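You operate a simulated robot arm through the tools that you are given. There is no shell and no other tool.

You run a simulated two-armed robot. Do the job below in one go: nothing can be reset, and whatever is moved stays where it is left.

Task
Label both cartons on the desk with their matching loose labels.
Fine: lay each in the frame on top and press it down.

The check looks at the end state, three seconds after you hand in, the way a careful person would. Anything else that was tipped, shoved, dropped, spilled or broken makes it a failure.

Robot
Two 7-joint arms with fingered hands on one trunk that stands fixed in place. Base frame: the origin is at the foot of the trunk, x ahead of it, y to its left, z up. Lengths are in mm, angles in degrees, forces in N, time in s.
The left shoulder is at [70, 139, 1108], the right one opposite. With the tool pointing down near the work surface each hand reaches from about 440 to 840 mm from the base axis, measured 20 degrees to its own side. Payload 3.9 kg a hand.
The TCP of each hand is the grasp point between the finger pads, 29 mm short of the fingertips. In the tool frame z runs along the fingers and y along their closing line. Largest opening 100 mm; the body of the gripper starts 34 mm behind the TCP. The gripper is a hand of 5 fingers: y runs from the thumb to the fingers, the wrist lies at [-15, -105, -177] in the tool frame, and closing takes about 1.5 s.
Orientation is that of the tool frame in the base frame, as a unit quaternion [w, x, y, z]. With the fingers straight down and the wrist toward the robot, the tool's x, y and z point along [0, 1, 0], [1, 0, 0] and [0, 0, -1] of the base frame.

Tools
- The arms move only by the tool apply_moves. It takes "left_rows", "right_rows" or both (then of equal length, played together; a hand with none holds still); each is text: rows parted by semicolons, each of 7 numbers parted by spaces: the turn, a rotation vector about the tool's x, y, z in units of 90 degrees (1.0 is 90 degrees), then the shift along the tool's x, y, z in units of 250 mm (1.0 is 250 mm), then the opening, from 0 (shut) to 1 (fully open). In form: wx wy wz tx ty tz fingers; .... A call has 1 to 20 rows; each row is the pose to reach, as a shift and turn from the pose commanded when the call began, along the tool's axes at that moment. A call with a number of a shift or a turn outside -1 to 1 is refused whole. Rows are played at 5 a second. More than 50 mm and 8.6 degrees between two rows, or a gripper value outside its range, and nothing of the call is played. Where a pose cannot be reached the arm comes as near as it can. A force on the tool above 40 N (or 10 N above the force at the start of the call, whichever is more), or a blocked arm, ends the call early, and 0.2 s more pass. Each finger travels about 153 mm/s and halts on what it meets, pressing with about 24 N; the grip force reading is that of the motor and also rises with nothing between the fingers. The clock runs only during rows and for 0.2 s after the last one: add rows that repeat a pose to give the fingers time. It gives the time, the measured TCP pose, the force on the tool (base axes), the opening and the grip force at its end, in the units of the frame above (readings bear some noise), with the torque about the TCP (base axes, N m) and any sound that the robot's microphone picked up.
- Cameras (640 x 400 px; columns grow to the right, rows downward): "scene" is now at [126.8, 29.7, 1437.8]; the picture's right is [0.37, -0.93, 0.00], its down [-0.65, -0.26, -0.71] and it looks along [0.66, 0.26, -0.70] (base axes); focal length 308 px, centre (320, 200). "left" rides on the left gripper at [-66, -86, -121] in its tool frame; the picture's right is [-0.76, -0.31, 0.58], its down [0.59, -0.70, 0.40] and it looks along [0.28, 0.64, 0.71] (tool axes); focal length 247 px, centre (320, 200). "right" rides on the right gripper at [66, -86, -121] in its tool frame; the picture's right is [-0.76, 0.31, -0.58], its down [-0.59, -0.70, 0.40] and it looks along [-0.28, 0.64, 0.71] (tool axes); focal length 247 px, centre (320, 200). There is no depth. A picture from a camera that has moved, and an enlarged one, comes with that camera's place and axes in the base frame and with its lens. The place of the scene camera against the robot may be out by one fixed shift of up to 25 mm in any direction.
- snapshot(camera): a new picture of that camera. No time passes.
- move_column(by): slides the trunk up (or, below 0, down) by that many mm; the arms and the scene camera ride with it, the base frame stays. It gives what a move gives, with no picture.
- set_grasp(shape, hand): the hand has 5 fingers and takes this shape, open, in about a second: jaw (thumb against the fingers, like two jaws); tri (thumb and two fingers); tip (a fingertip pinch); poke (one finger out to press); point (the index stretched); flat (the hand flat); cup (the hand cupped); fist (a fist). The gripper value then closes the fingers along that shape, each until it touches; the sizes above hold for jaw. It gives what a move gives, with no picture.
- aim_head(pan, tilt): turns the head with the scene camera to pan (to the left, within 86 degrees either way) and tilt (down, from -29 to 69), counted from straight ahead of the robot. It gives what a move gives.
- inspect(camera, box): a new picture of the part [left, top, right, bottom] of that camera's present view, enlarged. No time passes.
- finish_job(): hands the job in; it is judged then, once.

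Nothing tells you positions but the pictures and the camera data. Unless the task says otherwise, let go and move clear before handing in.

The tools are called as name(argument=value, ...) on one line, values as JSON. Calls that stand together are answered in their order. apply_moves: Moves the arms, as the interface text tells. Its arguments: {"type":"object","properties":{"left_rows":{"type":"string"},"right_rows":{"type":"string"}},"required":[]} The other tools are called the same way: move_column (by) slides the trunk up or down; set_grasp (shape, hand) gives the hand a shape; aim_head (pan, tilt) turns the head that bears the scene camera; snapshot (camera) takes a picture; inspect (camera, box) takes an enlarged picture of a part of a camera's view; finish_job () hands the job in.

At the start:

```text
time_s: 0.0
left_eef_pos: [387.5, 480.7, 1050.7]
left_ee_rot: [0.0, 0.546, 0.837, -0.001]
left_ft_force: [-0.5, 0.2, 0.1]
left_wrist_torque: [0.01, 0.02, 0.01]
left_grip_width: 100.1
left_grasp_force: 0.0
left_shape: jaw
right_eef_pos: [541.3, -1.0, 1098.8]
right_ee_rot: [0.0, 0.546, 0.837, 0.001]
right_ft_force: [0.1, -0.5, 0.2]
right_wrist_torque: [-0.03, -0.01, 0.01]
right_grip_width: 99.5
right_grasp_force: 0.1
right_shape: jaw
trunk travel left (down, up): [-750.0, 90.0]
head pan, tilt: [21.6, 44.4]
```

scene: 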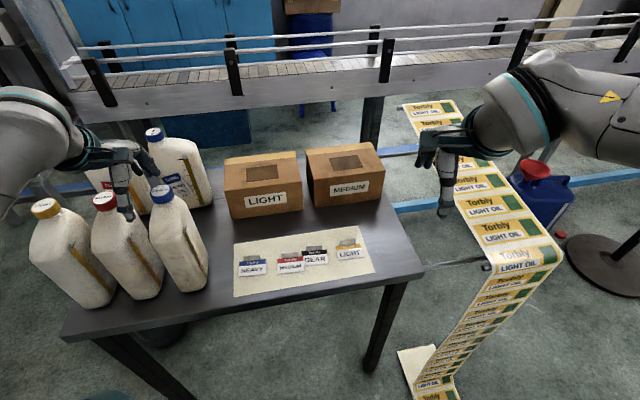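
right: 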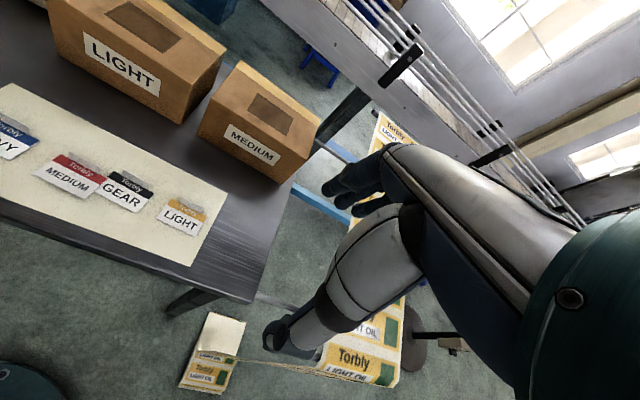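
left: 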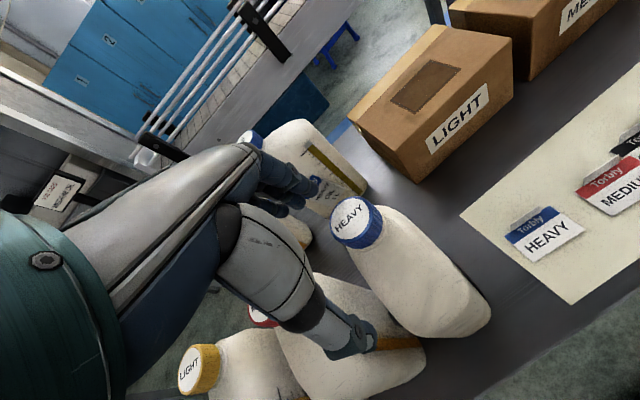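

I see a desk with two cartons (LIGHT and MEDIUM), bottles on the left, and a cream sheet with four loose labels (HEAVY, MEDIUM, GEAR, LIGHT). I'll look closer before moving.

inspect(camera="scene", box=[220, 220, 400, 310])

inspect(camera="scene", box=[210, 130, 400, 230])

inspect(camera="right", box=[0, 80, 240, 270])

inspect(camera="left", box=[460, 80, 640, 300])

```text
3.56 times, centred on (310, 265) of scene
camera zoom: at [126.8, 29.7, 1437.8], right [0.37, -0.93, 0.0], down [-0.65, -0.26, -0.71], along [0.66, 0.26, -0.7], focal length 1096 px, centre (356, -31)
```

zoom: 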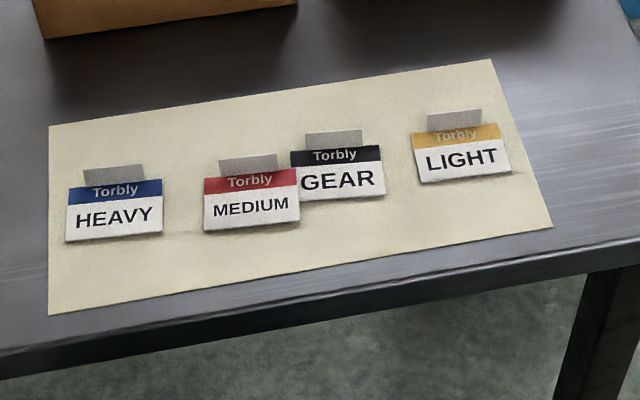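

```text
3.37 times, centred on (305, 180) of scene
camera zoom: at [126.8, 29.7, 1437.8], right [0.37, -0.93, 0.0], down [-0.65, -0.26, -0.71], along [0.66, 0.26, -0.7], focal length 1039 px, centre (370, 267)
```

zoom: 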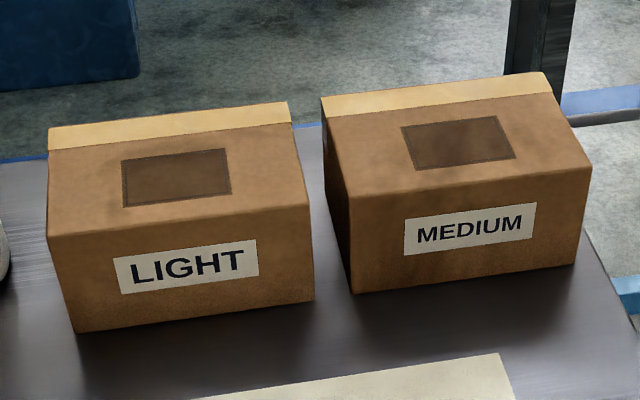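

```text
2.11 times, centred on (120, 175) of right
camera zoom: at [436.1, 25.1, 1219.7], right [0.58, -0.57, 0.58], down [-0.41, -0.82, -0.4], along [0.7, 0.0, -0.71], focal length 520 px, centre (741, 253)
```

zoom: 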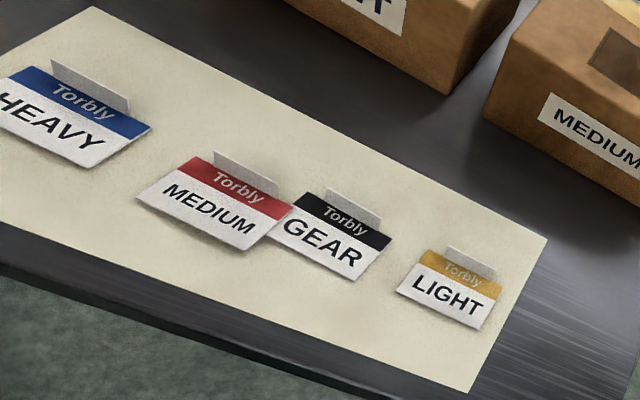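

```text
1.82 times, centred on (550, 190) of left
camera zoom: at [337.3, 386.2, 1170.9], right [0.02, -0.82, -0.58], down [-0.88, 0.26, -0.4], along [0.47, 0.52, -0.71], focal length 449 px, centre (-98, 218)
```

zoom: 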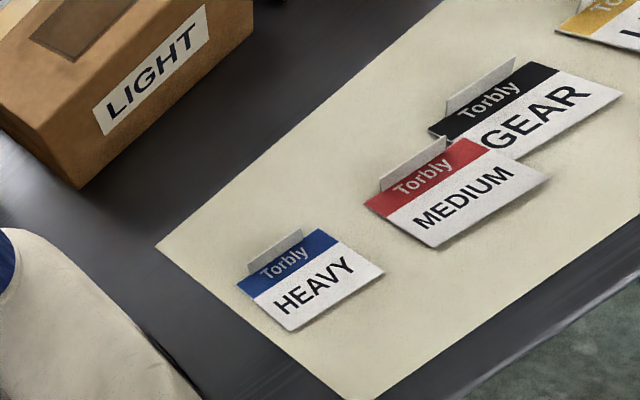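

The labels lie flat with small upright grey tabs at their far edge, and MEDIUM overlaps a corner of GEAR. By triangulation the desk is at z≈785 and the carton tops at z≈890, so the left arm should do both. I'll check the hand and the frames next.

inspect(camera="left", box=[180, 120, 420, 380])

inspect(camera="left", box=[340, 0, 560, 180])

inspect(camera="right", box=[190, 50, 340, 190])

inspect(camera="scene", box=[0, 80, 220, 220])

```text
1.54 times, centred on (300, 250) of left
camera zoom: at [337.3, 386.2, 1170.9], right [0.02, -0.82, -0.58], down [-0.88, 0.26, -0.4], along [0.47, 0.52, -0.71], focal length 380 px, centre (351, 123)
```

zoom: 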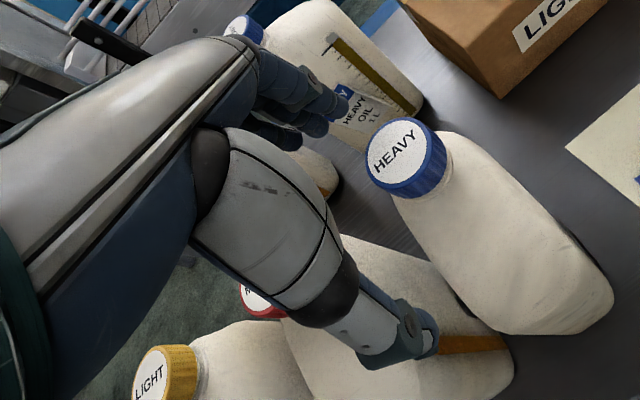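

```text
2.22 times, centred on (450, 90) of left
camera zoom: at [337.3, 386.2, 1170.9], right [0.02, -0.82, -0.58], down [-0.88, 0.26, -0.4], along [0.47, 0.52, -0.71], focal length 549 px, centre (31, 444)
```

zoom: 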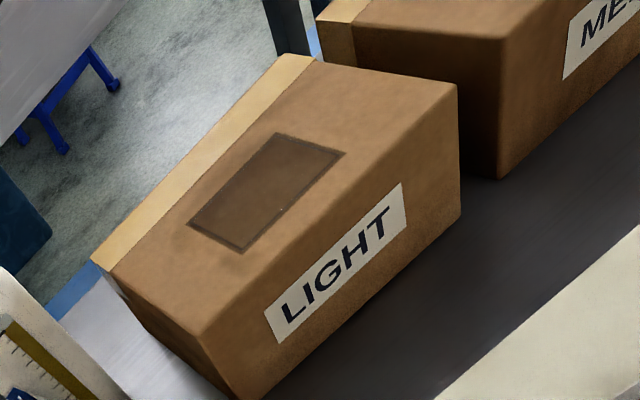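

```text
2.86 times, centred on (265, 120) of right
camera zoom: at [436.1, 25.1, 1219.7], right [0.58, -0.57, 0.58], down [-0.41, -0.82, -0.4], along [0.7, 0.0, -0.71], focal length 706 px, centre (477, 429)
```

zoom: 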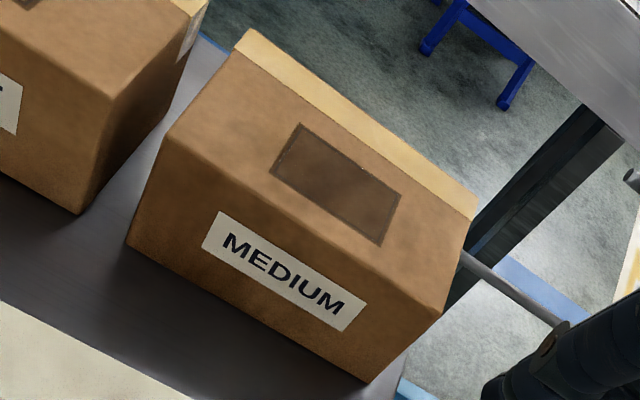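

```text
2.86 times, centred on (110, 150) of scene
camera zoom: at [126.8, 29.7, 1437.8], right [0.37, -0.93, 0.0], down [-0.65, -0.26, -0.71], along [0.66, 0.26, -0.7], focal length 881 px, centre (920, 343)
```

zoom: 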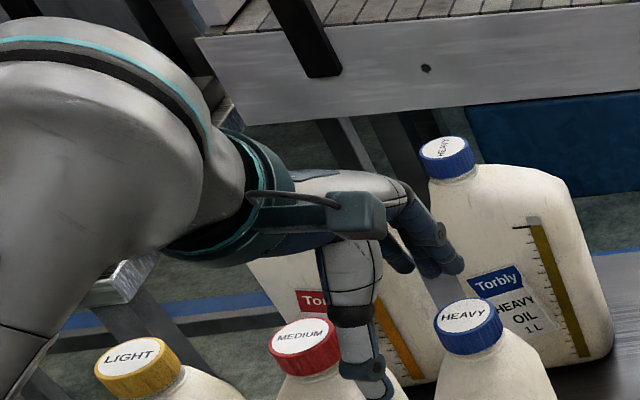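

The hand has one thumb opposite four fingers. I'll raise the left hand clear of the bottles and bring it over the labels, and pull the right hand back, turned so it works as a side-view camera.

apply_moves(left_rows="0 0 0 0 0 -0.12 1; 0 0 0 0 0 -0.24 1; 0 0 0 -0.16 0.01 -0.24 1; 0 0 0 -0.32 0.02 -0.24 1; 0 0 0 -0.48 0.03 -0.24 1; 0 0 0 -0.64 0.035 -0.24 1; 0 0 0 -0.8 0.04 -0.24 1; 0 0 0 -0.96 0.048 -0.24 1", right_rows="0 0 -0.0486 -0.0565 -0.0577 -0.02 1; 0 0 -0.0972 -0.113 -0.1154 -0.04 1; 0 0 -0.1458 -0.1695 -0.1731 -0.06 1; 0 0 -0.1944 -0.226 -0.2308 -0.08 1; 0 0 -0.243 -0.2825 -0.2885 -0.1 1; 0 0 -0.2916 -0.339 -0.3462 -0.12 1; 0 0 -0.3402 -0.3955 -0.4039 -0.14 1; 0 0 -0.389 -0.452 -0.4616 -0.16 1")

```text
time_s: 1.8
left_eef_pos: [496.3, 264.9, 1110.3]
left_ee_rot: [0.001, 0.547, 0.837, 0.001]
left_ft_force: [1.3, 0.1, -0.9]
left_wrist_torque: [0.02, 0.03, 0.01]
left_grip_width: 99.7
left_grasp_force: 0.1
left_shape: jaw
right_eef_pos: [523.8, -48.7, 1110.2]
right_ee_rot: [0.0, 0.465, 0.885, 0.002]
right_ft_force: [0.2, -0.3, 0.3]
right_wrist_torque: [0.02, -0.01, -0.01]
right_grip_width: 99.8
right_grasp_force: 0.2
right_shape: jaw
right hand out of reach, approached as far as the arm can: row 3, 4, 5, 6, 7, 8
trunk travel left (down, up): [-750.0, 90.0]
head pan, tilt: [21.6, 44.4]
```

snapshot(camera="scene")

snapshot(camera="left")

snapshot(camera="right")

```text
taken
camera scene: at [127.6, 27.4, 1437.8], right [0.37, -0.93, 0.0], down [-0.65, -0.26, -0.71], along [0.66, 0.26, -0.7], focal length 308 px, centre (320, 200)
```

scene: 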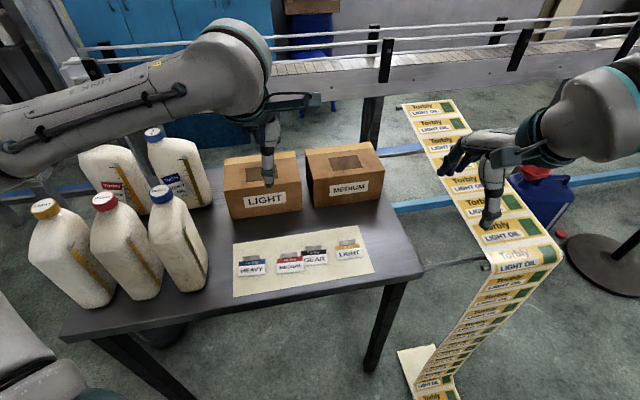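

```text
taken
camera left: at [445.4, 170.2, 1231.0], right [0.02, -0.82, -0.58], down [-0.88, 0.26, -0.4], along [0.47, 0.52, -0.71], focal length 247 px, centre (320, 200)
```

left: 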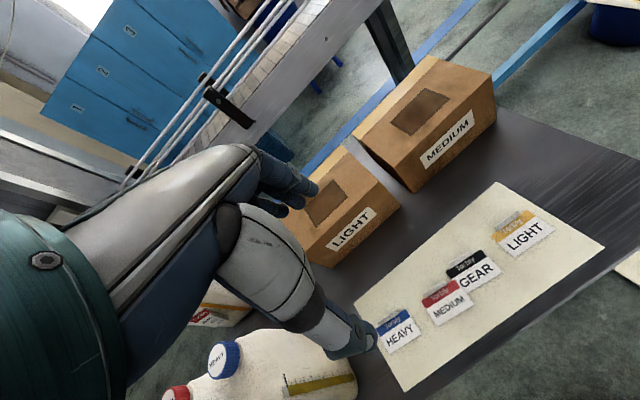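

```text
taken
camera right: at [414.7, -44.2, 1231.4], right [0.68, -0.45, 0.58], down [-0.24, -0.88, -0.4], along [0.69, 0.13, -0.71], focal length 247 px, centre (320, 200)
```

right: 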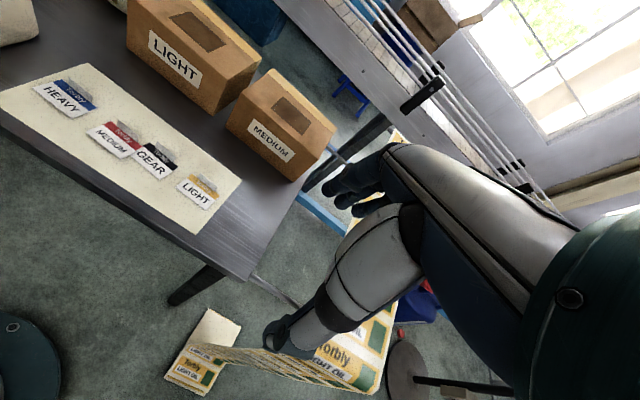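

The left hand is now above the labels with clear space. I'll try the fingertip-pinch shape and see what it looks like.

set_grasp(hand="left", shape="tip")

snapshot(camera="left")

inspect(camera="scene", box=[200, 60, 360, 200])

```text
time_s: 2.7
left_eef_pos: [494.9, 268.0, 1110.3]
left_ee_rot: [0.0, 0.547, 0.837, 0.0]
left_ft_force: [-0.1, 0.2, -0.3]
left_wrist_torque: [-0.01, 0.0, 0.0]
left_grip_width: 100.2
left_grasp_force: 0.0
left_shape: tip
right_eef_pos: [521.7, -47.0, 1109.6]
right_ee_rot: [0.0, 0.464, 0.886, 0.0]
right_ft_force: [0.6, -0.3, -1.2]
right_wrist_torque: [0.02, -0.03, -0.02]
right_grip_width: 100.2
right_grasp_force: 0.0
right_shape: jaw
trunk travel left (down, up): [-750.0, 90.0]
head pan, tilt: [21.6, 44.4]
```

```text
taken
camera left: at [444.5, 172.8, 1230.9], right [0.02, -0.82, -0.58], down [-0.88, 0.26, -0.4], along [0.47, 0.52, -0.71], focal length 247 px, centre (320, 200)
```

left: 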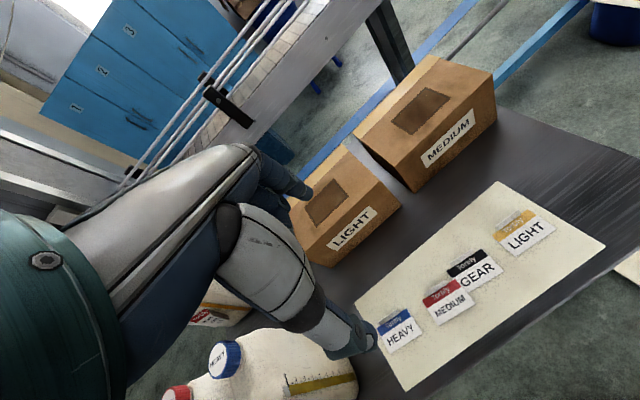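

```text
2.86 times, centred on (280, 130) of scene
camera zoom: at [126.9, 29.7, 1437.8], right [0.37, -0.93, 0.0], down [-0.65, -0.26, -0.71], along [0.66, 0.26, -0.7], focal length 881 px, centre (434, 400)
```

zoom: 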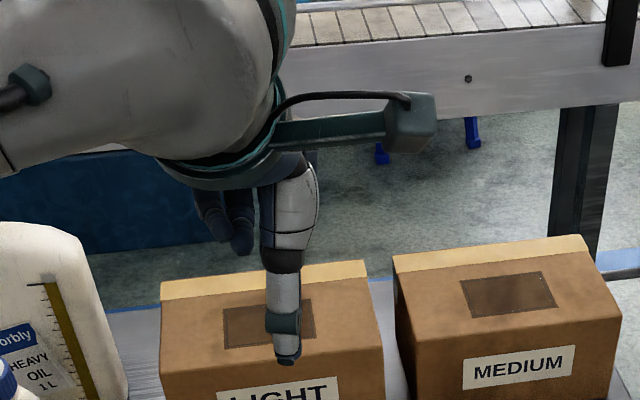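

Tip shape leaves just the index opposing the thumb, which is good for a narrow tab. I'll close it in free air to see where the tips meet.

apply_moves(left_rows="0 0 0 0 0 0 0.1; 0 0 0 0 0 0 0.1; 0 0 0 0 0 0 0.1; 0 0 0 0 0 0 0.1; 0 0 0 0 0 0 0.1; 0 0 0 0 0 0 0.1; 0 0 0 0 0 0 0.1; 0 0 0 0 0 0 0.1")

snapshot(camera="left")

inspect(camera="left", box=[220, 140, 440, 380])

inspect(camera="scene", box=[200, 60, 360, 200])

```text
time_s: 4.5
left_eef_pos: [496.4, 266.7, 1110.3]
left_ee_rot: [0.0, 0.548, 0.837, -0.001]
left_ft_force: [0.1, -0.4, -0.1]
left_wrist_torque: [-0.03, 0.0, 0.0]
left_grip_width: 10.4
left_grasp_force: 0.0
left_shape: tip
right_eef_pos: [521.7, -47.1, 1110.5]
right_ee_rot: [0.001, 0.464, 0.886, 0.002]
right_ft_force: [0.2, 0.1, -0.3]
right_wrist_torque: [-0.03, -0.02, -0.01]
right_grip_width: 99.6
right_grasp_force: 0.1
right_shape: jaw
trunk travel left (down, up): [-750.0, 90.0]
head pan, tilt: [21.6, 44.4]
```

```text
taken
camera left: at [444.5, 172.6, 1230.9], right [0.02, -0.82, -0.58], down [-0.88, 0.26, -0.4], along [0.47, 0.52, -0.71], focal length 247 px, centre (320, 200)
```

left: 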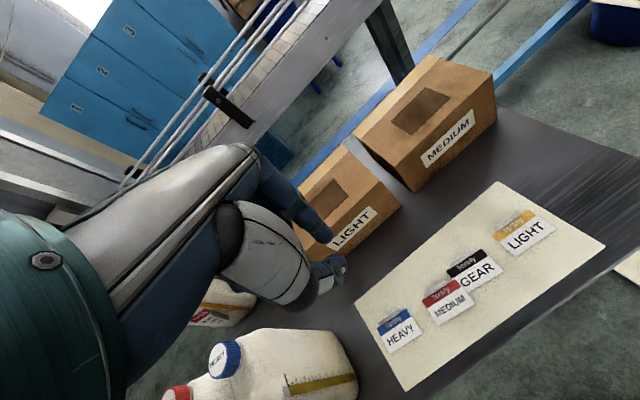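

```text
1.67 times, centred on (330, 260) of left
camera zoom: at [444.5, 172.6, 1230.9], right [0.02, -0.82, -0.58], down [-0.88, 0.26, -0.4], along [0.47, 0.52, -0.71], focal length 412 px, centre (303, 100)
```

zoom: 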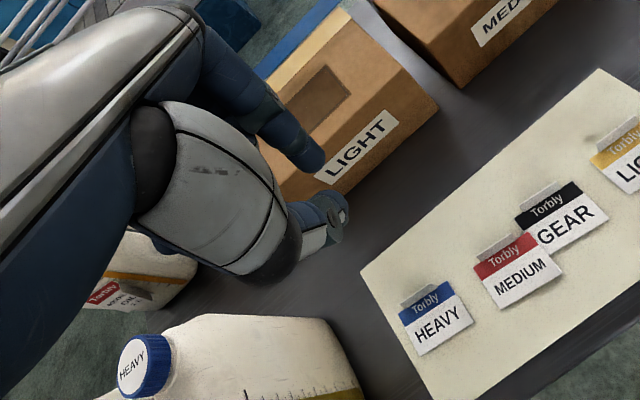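

```text
2.86 times, centred on (280, 130) of scene
camera zoom: at [126.8, 29.7, 1437.8], right [0.37, -0.93, 0.0], down [-0.65, -0.26, -0.71], along [0.66, 0.26, -0.7], focal length 881 px, centre (434, 400)
```

zoom: 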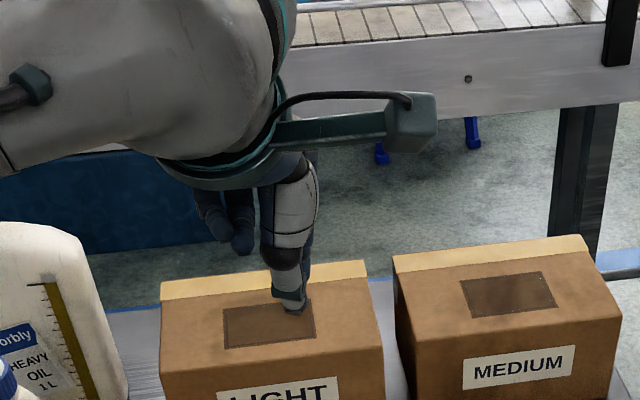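

The pinch closes around the tool axis with tips about 29 mm past the TCP, as expected. I'll now zoom into the labels and the frames from the left camera to measure them.

inspect(camera="left", box=[350, 190, 580, 370])

inspect(camera="left", box=[400, 240, 520, 340])

inspect(camera="left", box=[350, 50, 510, 190])

inspect(camera="right", box=[70, 90, 230, 220])

inspect(camera="right", box=[120, 0, 340, 190])

```text
2.22 times, centred on (465, 280) of left
camera zoom: at [444.5, 172.6, 1230.9], right [0.02, -0.82, -0.58], down [-0.88, 0.26, -0.4], along [0.47, 0.52, -0.71], focal length 549 px, centre (-2, 22)
```

zoom: 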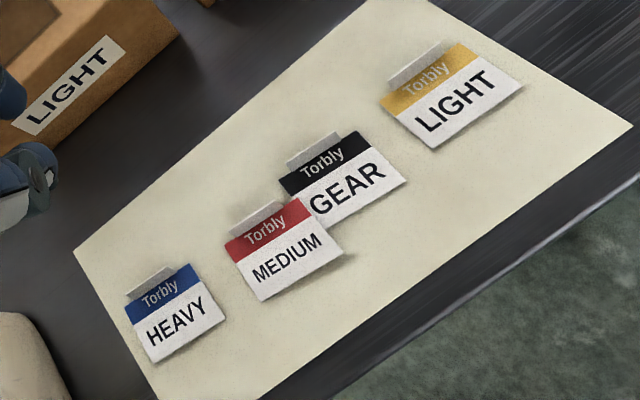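

```text
4.00 times, centred on (460, 290) of left
camera zoom: at [444.5, 172.6, 1230.9], right [0.02, -0.82, -0.58], down [-0.88, 0.26, -0.4], along [0.47, 0.52, -0.71], focal length 988 px, centre (-240, -160)
```

zoom: 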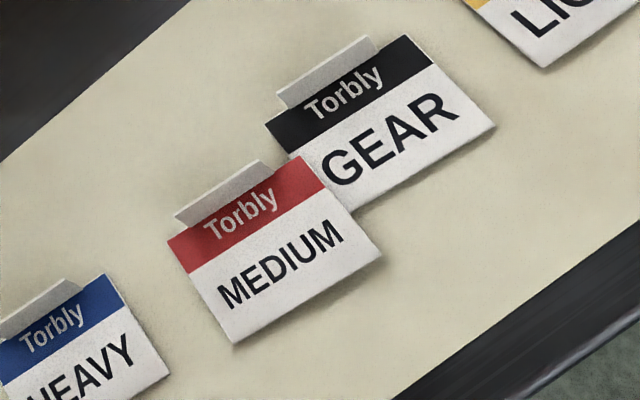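

```text
2.86 times, centred on (430, 120) of left
camera zoom: at [444.5, 172.6, 1230.9], right [0.02, -0.82, -0.58], down [-0.88, 0.26, -0.4], along [0.47, 0.52, -0.71], focal length 706 px, centre (6, 429)
```

zoom: 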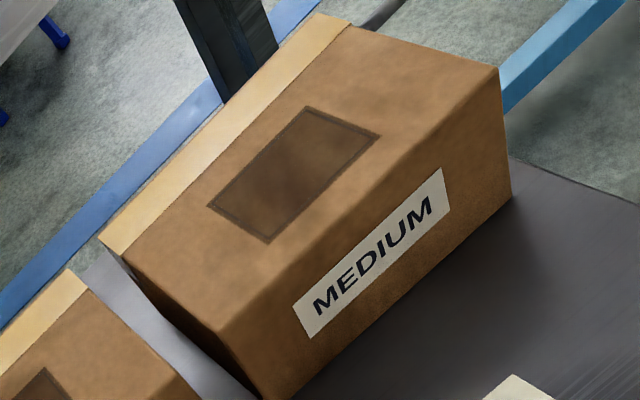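

```text
3.08 times, centred on (150, 155) of right
camera zoom: at [414.0, -42.2, 1231.8], right [0.68, -0.45, 0.58], down [-0.24, -0.88, -0.4], along [0.69, 0.13, -0.71], focal length 760 px, centre (843, 338)
```

zoom: 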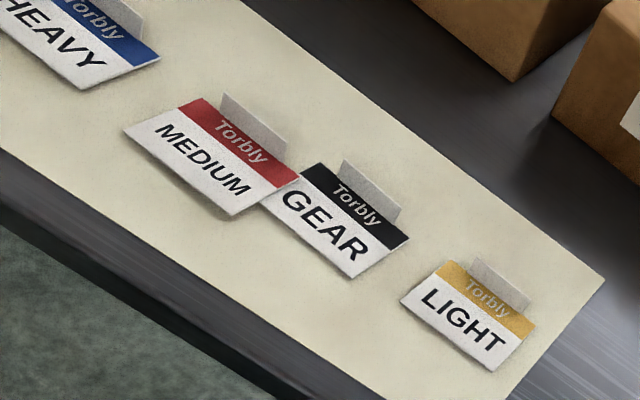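

```text
2.11 times, centred on (230, 95) of right
camera zoom: at [414.0, -42.2, 1231.8], right [0.68, -0.45, 0.58], down [-0.24, -0.88, -0.4], along [0.69, 0.13, -0.71], focal length 520 px, centre (510, 421)
```

zoom: 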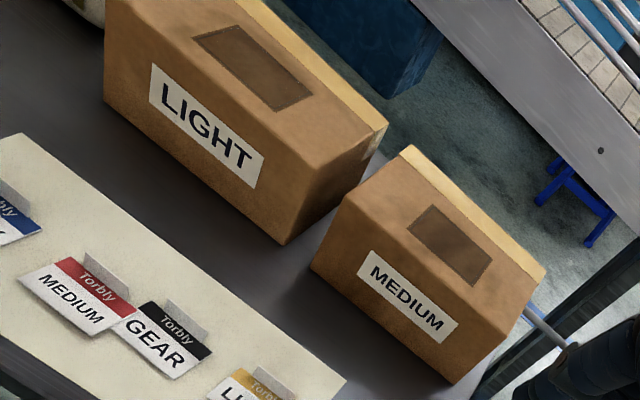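

Measurements so far put the MEDIUM tab near (509, 259), yaw about 26°, with the label surface at z≈785. I'll descend partway over it with the pinch half open, then check alignment in the image.

apply_moves(left_rows="0 0 -0.005 -0.01 0.005 0.16 0.4; 0 0 -0.01 -0.02 0.01 0.32 0.4; 0 0 -0.016 -0.03 0.016 0.48 0.4; 0 0 -0.021 -0.04 0.022 0.64 0.4; 0 0 -0.026 -0.052 0.028 0.78 0.4; 0 0 -0.026 -0.052 0.028 0.88 0.4")

snapshot(camera="left")

snapshot(camera="scene")

snapshot(camera="right")

```text
time_s: 5.9
left_eef_pos: [508.3, 257.6, 891.1]
left_ee_rot: [0.0, 0.53, 0.848, 0.001]
left_ft_force: [0.0, 0.2, 0.2]
left_wrist_torque: [-0.02, -0.02, -0.01]
left_grip_width: 39.5
left_grasp_force: 0.0
left_shape: tip
right_eef_pos: [522.2, -47.8, 1110.8]
right_ee_rot: [0.001, 0.465, 0.885, 0.001]
right_ft_force: [-0.7, 0.0, -0.4]
right_wrist_torque: [0.02, -0.03, 0.0]
right_grip_width: 99.8
right_grasp_force: 0.1
right_shape: jaw
trunk travel left (down, up): [-750.0, 90.0]
head pan, tilt: [21.6, 44.4]
```

```text
taken
camera left: at [461.0, 161.0, 1011.9], right [0.06, -0.81, -0.58], down [-0.89, 0.22, -0.4], along [0.45, 0.54, -0.71], focal length 247 px, centre (320, 200)
```

left: 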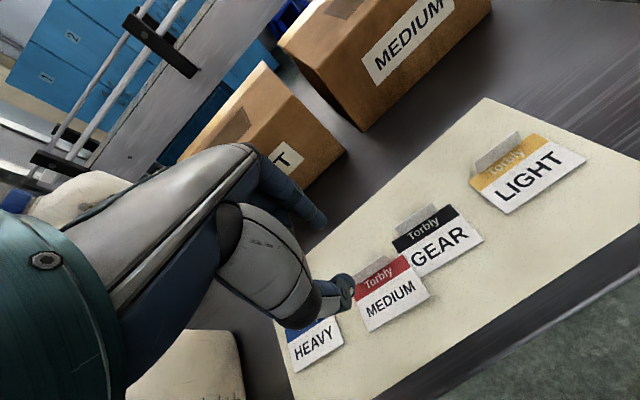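

```text
taken
camera scene: at [127.3, 29.8, 1437.8], right [0.37, -0.93, 0.0], down [-0.65, -0.26, -0.71], along [0.66, 0.26, -0.7], focal length 308 px, centre (320, 200)
```

scene: 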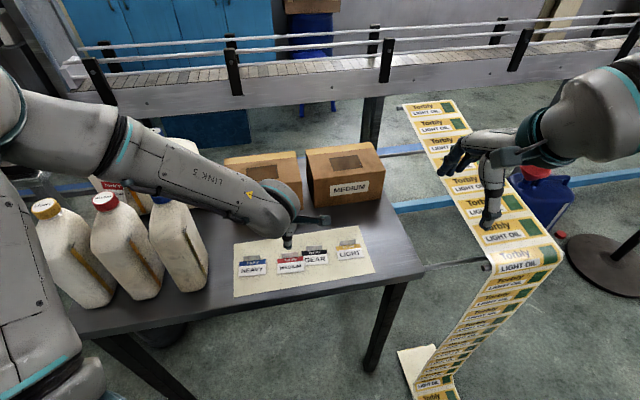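

```text
taken
camera right: at [414.4, -42.1, 1231.6], right [0.68, -0.45, 0.58], down [-0.24, -0.88, -0.4], along [0.69, 0.13, -0.71], focal length 247 px, centre (320, 200)
```

right: 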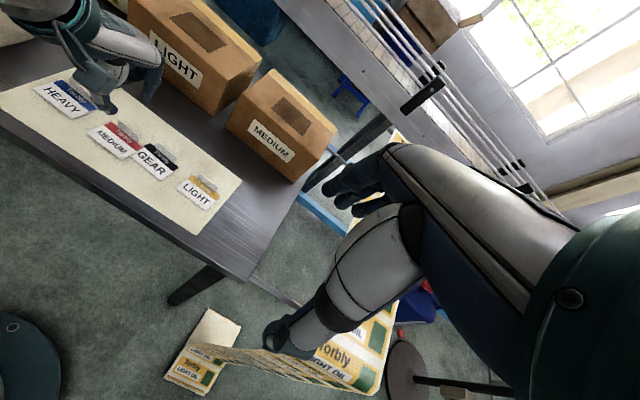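

inspect(camera="left", box=[260, 150, 480, 380])

inspect(camera="right", box=[20, 0, 240, 220])

inspect(camera="scene", box=[220, 180, 380, 300])

```text
1.74 times, centred on (370, 265) of left
camera zoom: at [461.0, 161.0, 1011.9], right [0.06, -0.81, -0.58], down [-0.89, 0.22, -0.4], along [0.45, 0.54, -0.71], focal length 430 px, centre (233, 87)
```

zoom: 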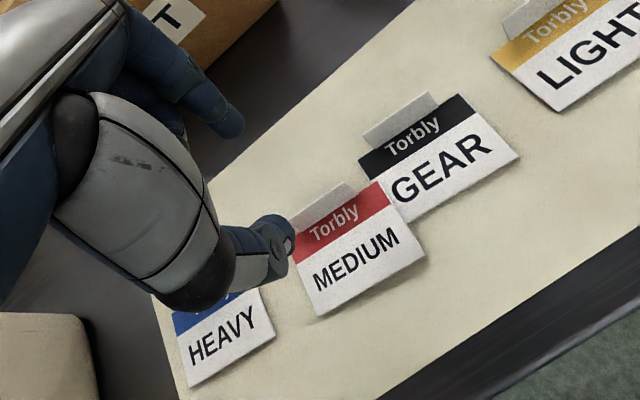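

```text
1.82 times, centred on (130, 110) of right
camera zoom: at [414.4, -42.1, 1231.6], right [0.68, -0.45, 0.58], down [-0.24, -0.88, -0.4], along [0.69, 0.13, -0.71], focal length 449 px, centre (666, 364)
```

zoom: 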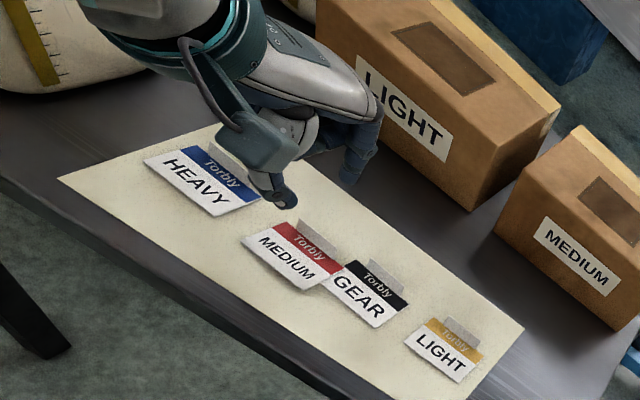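

```text
3.33 times, centred on (300, 240) of scene
camera zoom: at [127.3, 29.8, 1437.8], right [0.37, -0.93, 0.0], down [-0.65, -0.26, -0.71], along [0.66, 0.26, -0.7], focal length 1028 px, centre (387, 67)
```

zoom: 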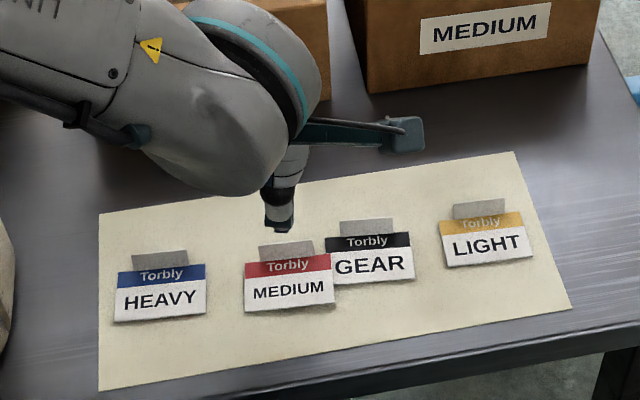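

The MEDIUM label is square to the hand: its tab is about 1–2 mm ahead of the TCP and centred sideways. I'll descend until the tips straddle the tab just above the label.

apply_moves(left_rows="0 0 0 0.002 0.003 0.1 0.35; 0 0 0 0.004 0.006 0.2 0.35; 0 0 0 0.004 0.006 0.24 0.35; 0 0 0 0.004 0.006 0.264 0.35; 0 0 0 0.004 0.006 0.264 0.35")

inspect(camera="left", box=[260, 150, 480, 380])

inspect(camera="right", box=[60, 60, 200, 190])

inspect(camera="scene", box=[220, 200, 340, 300])

```text
time_s: 7.1
left_eef_pos: [508.7, 256.2, 824.8]
left_ee_rot: [0.0, 0.53, 0.848, 0.0]
left_ft_force: [0.0, 0.5, 0.0]
left_wrist_torque: [-0.01, -0.01, -0.01]
left_grip_width: 35.3
left_grasp_force: 0.0
left_shape: tip
right_eef_pos: [521.2, -46.2, 1109.7]
right_ee_rot: [0.001, 0.464, 0.886, 0.001]
right_ft_force: [-0.1, -0.6, 0.8]
right_wrist_torque: [0.02, 0.0, 0.02]
right_grip_width: 99.8
right_grasp_force: 0.0
right_shape: jaw
trunk travel left (down, up): [-750.0, 90.0]
head pan, tilt: [21.6, 44.4]
```

```text
1.74 times, centred on (370, 265) of left
camera zoom: at [461.5, 161.1, 945.4], right [0.06, -0.81, -0.58], down [-0.89, 0.22, -0.4], along [0.45, 0.54, -0.71], focal length 430 px, centre (233, 87)
```

zoom: 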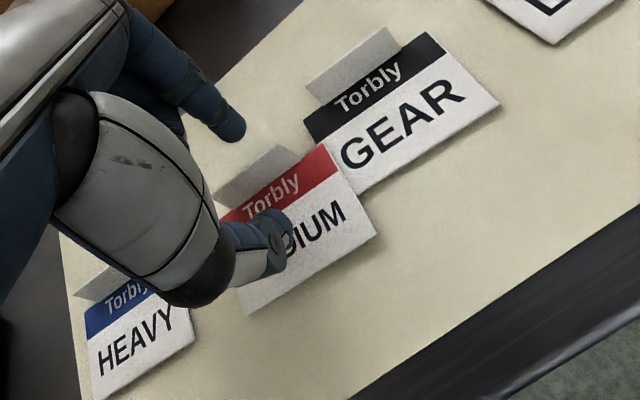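

```text
3.08 times, centred on (130, 125) of right
camera zoom: at [413.8, -42.1, 1231.9], right [0.68, -0.45, 0.58], down [-0.24, -0.88, -0.4], along [0.69, 0.13, -0.71], focal length 760 px, centre (905, 431)
```

zoom: 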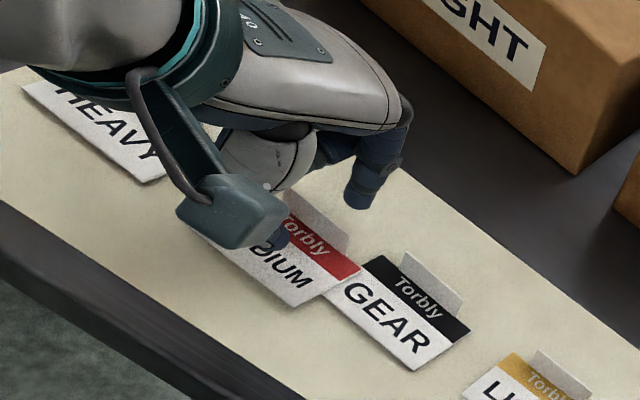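

```text
4.00 times, centred on (280, 250) of scene
camera zoom: at [126.6, 29.8, 1437.9], right [0.37, -0.93, 0.0], down [-0.65, -0.26, -0.71], along [0.66, 0.26, -0.7], focal length 1233 px, centre (480, 0)
```

zoom: 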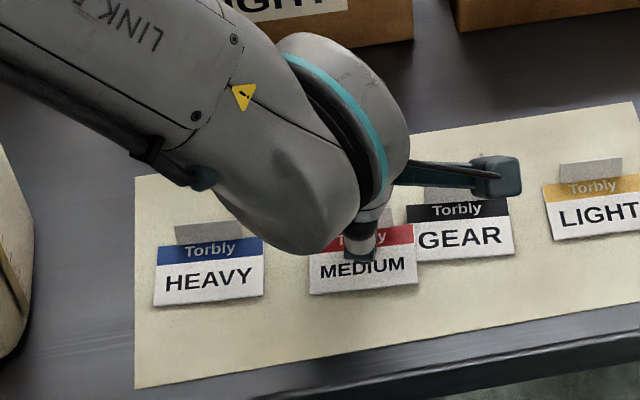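

The thumb and index straddle the tab with about 10 mm clearance above the label. I'll go 5 mm lower and close.

apply_moves(left_rows="0 0 0 0 0 0.012 0.35; 0 0 0 0 0 0.022 0.35; 0 0 0 0 0 0.022 0.2; 0 0 0 0 0 0.022 0.1; 0 0 0 0 0 0.022 0; 0 0 0 0 0 0.022 0; 0 0 0 0 0 0.022 0; 0 0 0 0 0 0.022 0; 0 0 0 0 0 0.022 0")

inspect(camera="left", box=[220, 150, 440, 380])

inspect(camera="right", box=[60, 60, 200, 190])

inspect(camera="scene", box=[220, 200, 340, 300])

```text
time_s: 9.1
left_eef_pos: [509.3, 258.3, 819.0]
left_ee_rot: [0.0, 0.529, 0.848, 0.0]
left_ft_force: [-0.1, -0.4, 1.3]
left_wrist_torque: [-0.07, 0.03, 0.03]
left_grip_width: 0.0
left_grasp_force: 23.5
left_shape: tip
right_eef_pos: [521.1, -48.2, 1110.7]
right_ee_rot: [0.0, 0.464, 0.886, 0.001]
right_ft_force: [0.8, -1.1, 0.0]
right_wrist_torque: [0.0, 0.0, 0.02]
right_grip_width: 99.7
right_grasp_force: 0.1
right_shape: jaw
trunk travel left (down, up): [-750.0, 90.0]
head pan, tilt: [21.6, 44.4]
```

```text
1.74 times, centred on (330, 265) of left
camera zoom: at [461.5, 161.7, 940.1], right [0.06, -0.81, -0.58], down [-0.89, 0.22, -0.4], along [0.45, 0.54, -0.71], focal length 430 px, centre (303, 87)
```

zoom: 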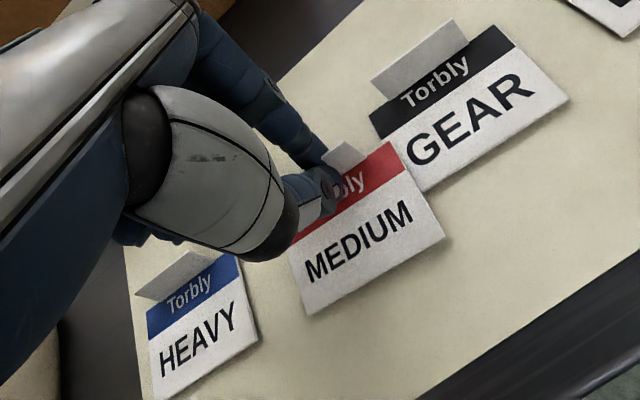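

```text
3.08 times, centred on (130, 125) of right
camera zoom: at [413.8, -42.4, 1231.9], right [0.68, -0.45, 0.58], down [-0.24, -0.88, -0.4], along [0.69, 0.13, -0.71], focal length 760 px, centre (905, 431)
```

zoom: 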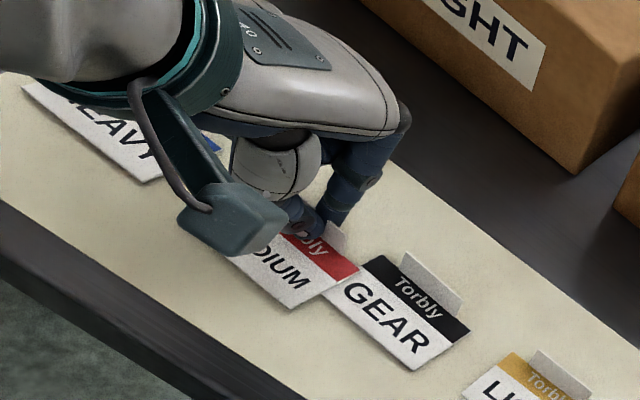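

```text
4.00 times, centred on (280, 250) of scene
camera zoom: at [126.5, 29.5, 1437.9], right [0.37, -0.93, 0.0], down [-0.65, -0.26, -0.71], along [0.66, 0.26, -0.7], focal length 1233 px, centre (480, 0)
```

zoom: 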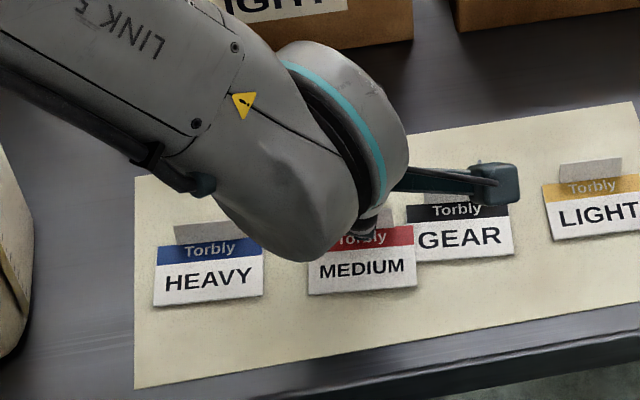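

The tab is between thumb and index with 23.5 N. I'll lift straight up slowly and check that MEDIUM comes along and GEAR stays put.

apply_moves(left_rows="0 0 0 0 0 -0.02 0; 0 0 0 0 0 -0.04 0; 0 0 0 0 0 -0.08 0; 0 0 0 0 0 -0.14 0; 0 0 0 0 0 -0.2 0; 0 0 0 0 0 -0.26 0; 0 0 0 0 0 -0.32 0; 0 0 0 0 0 -0.32 0")

inspect(camera="left", box=[220, 130, 480, 380])

inspect(camera="right", box=[40, 20, 240, 220])

inspect(camera="scene", box=[220, 180, 380, 300])

```text
time_s: 10.9
left_eef_pos: [509.5, 257.4, 898.3]
left_ee_rot: [0.0, 0.529, 0.848, 0.001]
left_ft_force: [-0.1, 0.3, 0.1]
left_wrist_torque: [-0.03, -0.03, -0.02]
left_grip_width: 0.0
left_grasp_force: 24.2
left_shape: tip
right_eef_pos: [522.4, -47.3, 1109.3]
right_ee_rot: [0.0, 0.465, 0.885, 0.001]
right_ft_force: [0.0, -0.1, 0.1]
right_wrist_torque: [0.01, -0.05, 0.0]
right_grip_width: 100.0
right_grasp_force: 0.1
right_shape: jaw
trunk travel left (down, up): [-750.0, 90.0]
head pan, tilt: [21.6, 44.4]
```

```text
1.60 times, centred on (350, 255) of left
camera zoom: at [462.0, 161.1, 1019.5], right [0.06, -0.81, -0.58], down [-0.89, 0.22, -0.4], along [0.45, 0.54, -0.71], focal length 395 px, centre (272, 112)
```

zoom: 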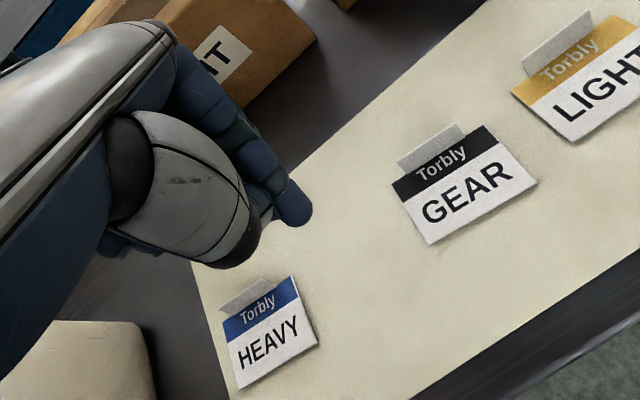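

```text
2.00 times, centred on (140, 120) of right
camera zoom: at [414.3, -41.9, 1231.7], right [0.68, -0.45, 0.58], down [-0.24, -0.88, -0.4], along [0.69, 0.13, -0.71], focal length 494 px, centre (680, 360)
```

zoom: 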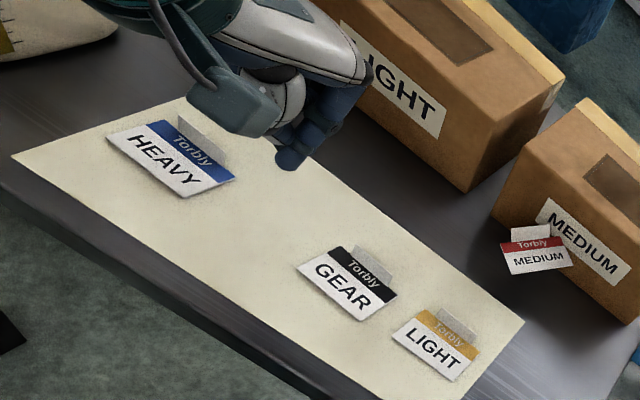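

```text
3.33 times, centred on (300, 240) of scene
camera zoom: at [127.2, 30.1, 1437.8], right [0.37, -0.93, 0.0], down [-0.65, -0.26, -0.71], along [0.66, 0.26, -0.7], focal length 1028 px, centre (387, 67)
```

zoom: 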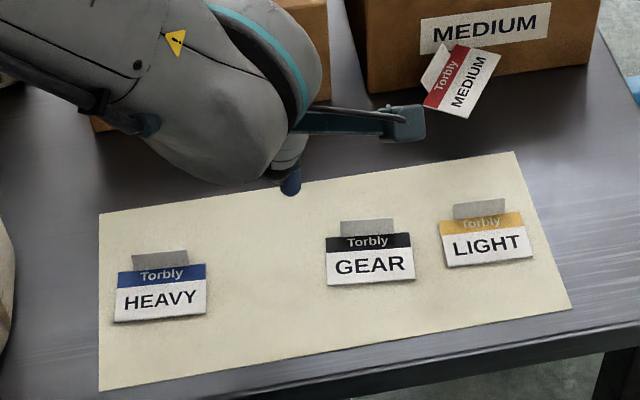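

The MEDIUM label slipped out of the fingertip pinch and landed in front of the MEDIUM carton. GEAR looks undisturbed. I'll look closely at how it lies.

inspect(camera="scene", box=[300, 170, 380, 220])

inspect(camera="right", box=[190, 90, 290, 170])

snapshot(camera="left")

```text
8.00 times, centred on (340, 195) of scene
camera zoom: at [127.2, 30.1, 1437.8], right [0.37, -0.93, 0.0], down [-0.65, -0.26, -0.71], along [0.66, 0.26, -0.7], focal length 2467 px, centre (160, 240)
```

zoom: 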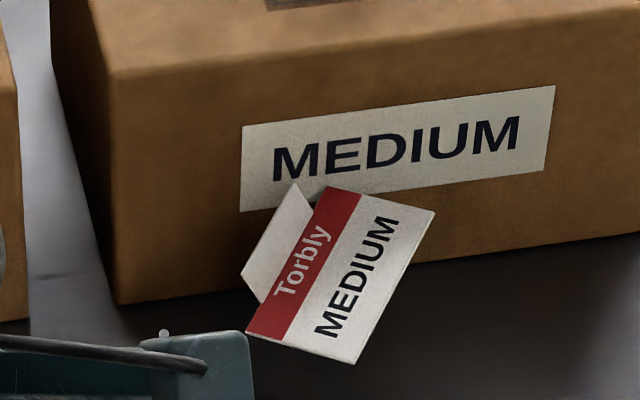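

```text
5.00 times, centred on (240, 130) of right
camera zoom: at [414.3, -41.9, 1231.7], right [0.68, -0.45, 0.58], down [-0.24, -0.88, -0.4], along [0.69, 0.13, -0.71], focal length 1235 px, centre (720, 550)
```

zoom: 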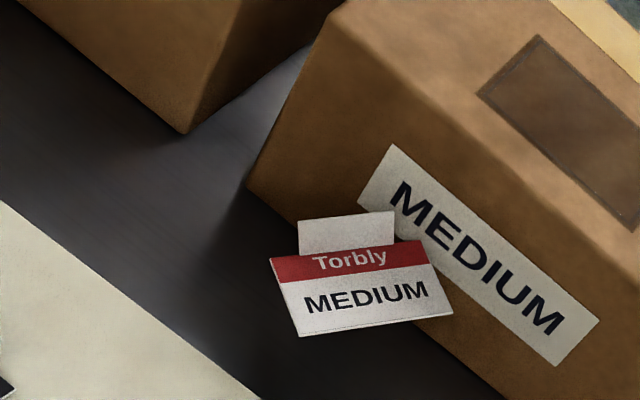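

```text
taken
camera left: at [462.0, 161.1, 1019.5], right [0.06, -0.81, -0.58], down [-0.89, 0.22, -0.4], along [0.45, 0.54, -0.71], focal length 247 px, centre (320, 200)
```

left: 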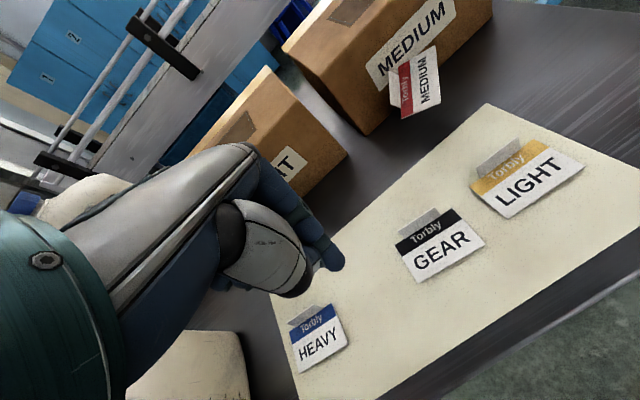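

The label may still be settling; I'll raise the hand a little, open it and look again.

apply_moves(left_rows="0 0 0 0 0 -0.1 0.1; 0 0 0 0 0 -0.2 0.3; 0 0 0 0 0 -0.3 0.4; 0 0 0 0 0 -0.4 0.4; 0 0 0 0 0 -0.4 0.4")

snapshot(camera="left")

inspect(camera="scene", box=[280, 130, 400, 230])

inspect(camera="right", box=[190, 60, 350, 190])

```text
time_s: 12.1
left_eef_pos: [510.1, 260.4, 998.4]
left_ee_rot: [0.0, 0.529, 0.849, 0.0]
left_ft_force: [0.5, -0.9, 0.5]
left_wrist_torque: [0.03, -0.01, -0.02]
left_grip_width: 39.9
left_grasp_force: 0.0
left_shape: tip
right_eef_pos: [522.5, -46.7, 1110.1]
right_ee_rot: [0.0, 0.464, 0.886, 0.001]
right_ft_force: [0.5, 0.2, 0.1]
right_wrist_torque: [0.0, 0.01, -0.01]
right_grip_width: 99.6
right_grasp_force: 0.0
right_shape: jaw
trunk travel left (down, up): [-750.0, 90.0]
head pan, tilt: [21.6, 44.4]
```

```text
taken
camera left: at [461.3, 163.5, 1119.4], right [0.06, -0.81, -0.58], down [-0.89, 0.22, -0.4], along [0.45, 0.54, -0.71], focal length 247 px, centre (320, 200)
```

left: 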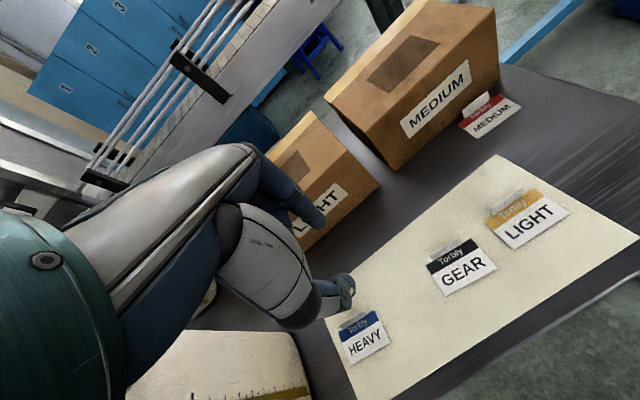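

```text
4.00 times, centred on (340, 180) of scene
camera zoom: at [127.4, 29.0, 1437.8], right [0.37, -0.93, 0.0], down [-0.65, -0.26, -0.71], along [0.66, 0.26, -0.7], focal length 1233 px, centre (240, 280)
```

zoom: 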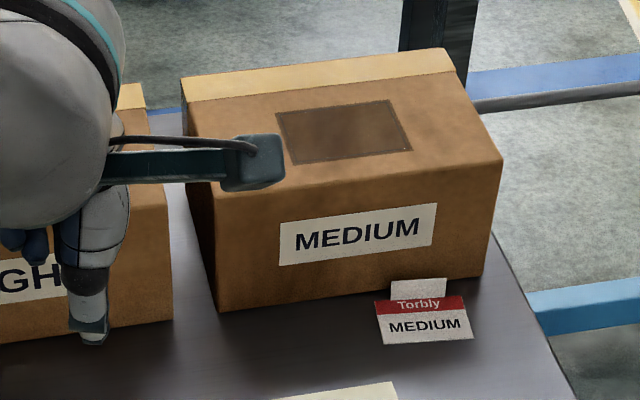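

```text
3.08 times, centred on (270, 125) of right
camera zoom: at [414.5, -42.8, 1231.5], right [0.68, -0.45, 0.58], down [-0.24, -0.88, -0.4], along [0.69, 0.13, -0.71], focal length 760 px, centre (474, 431)
```

zoom: 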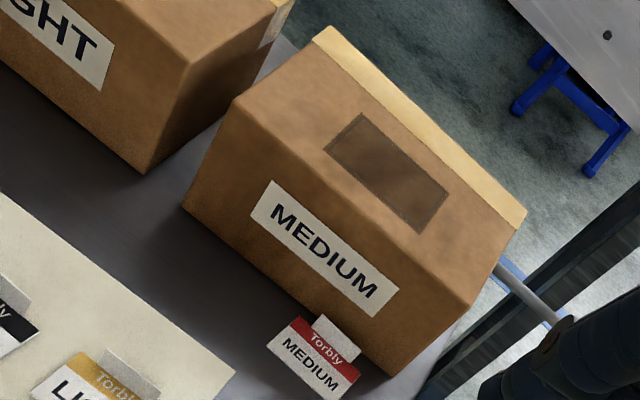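

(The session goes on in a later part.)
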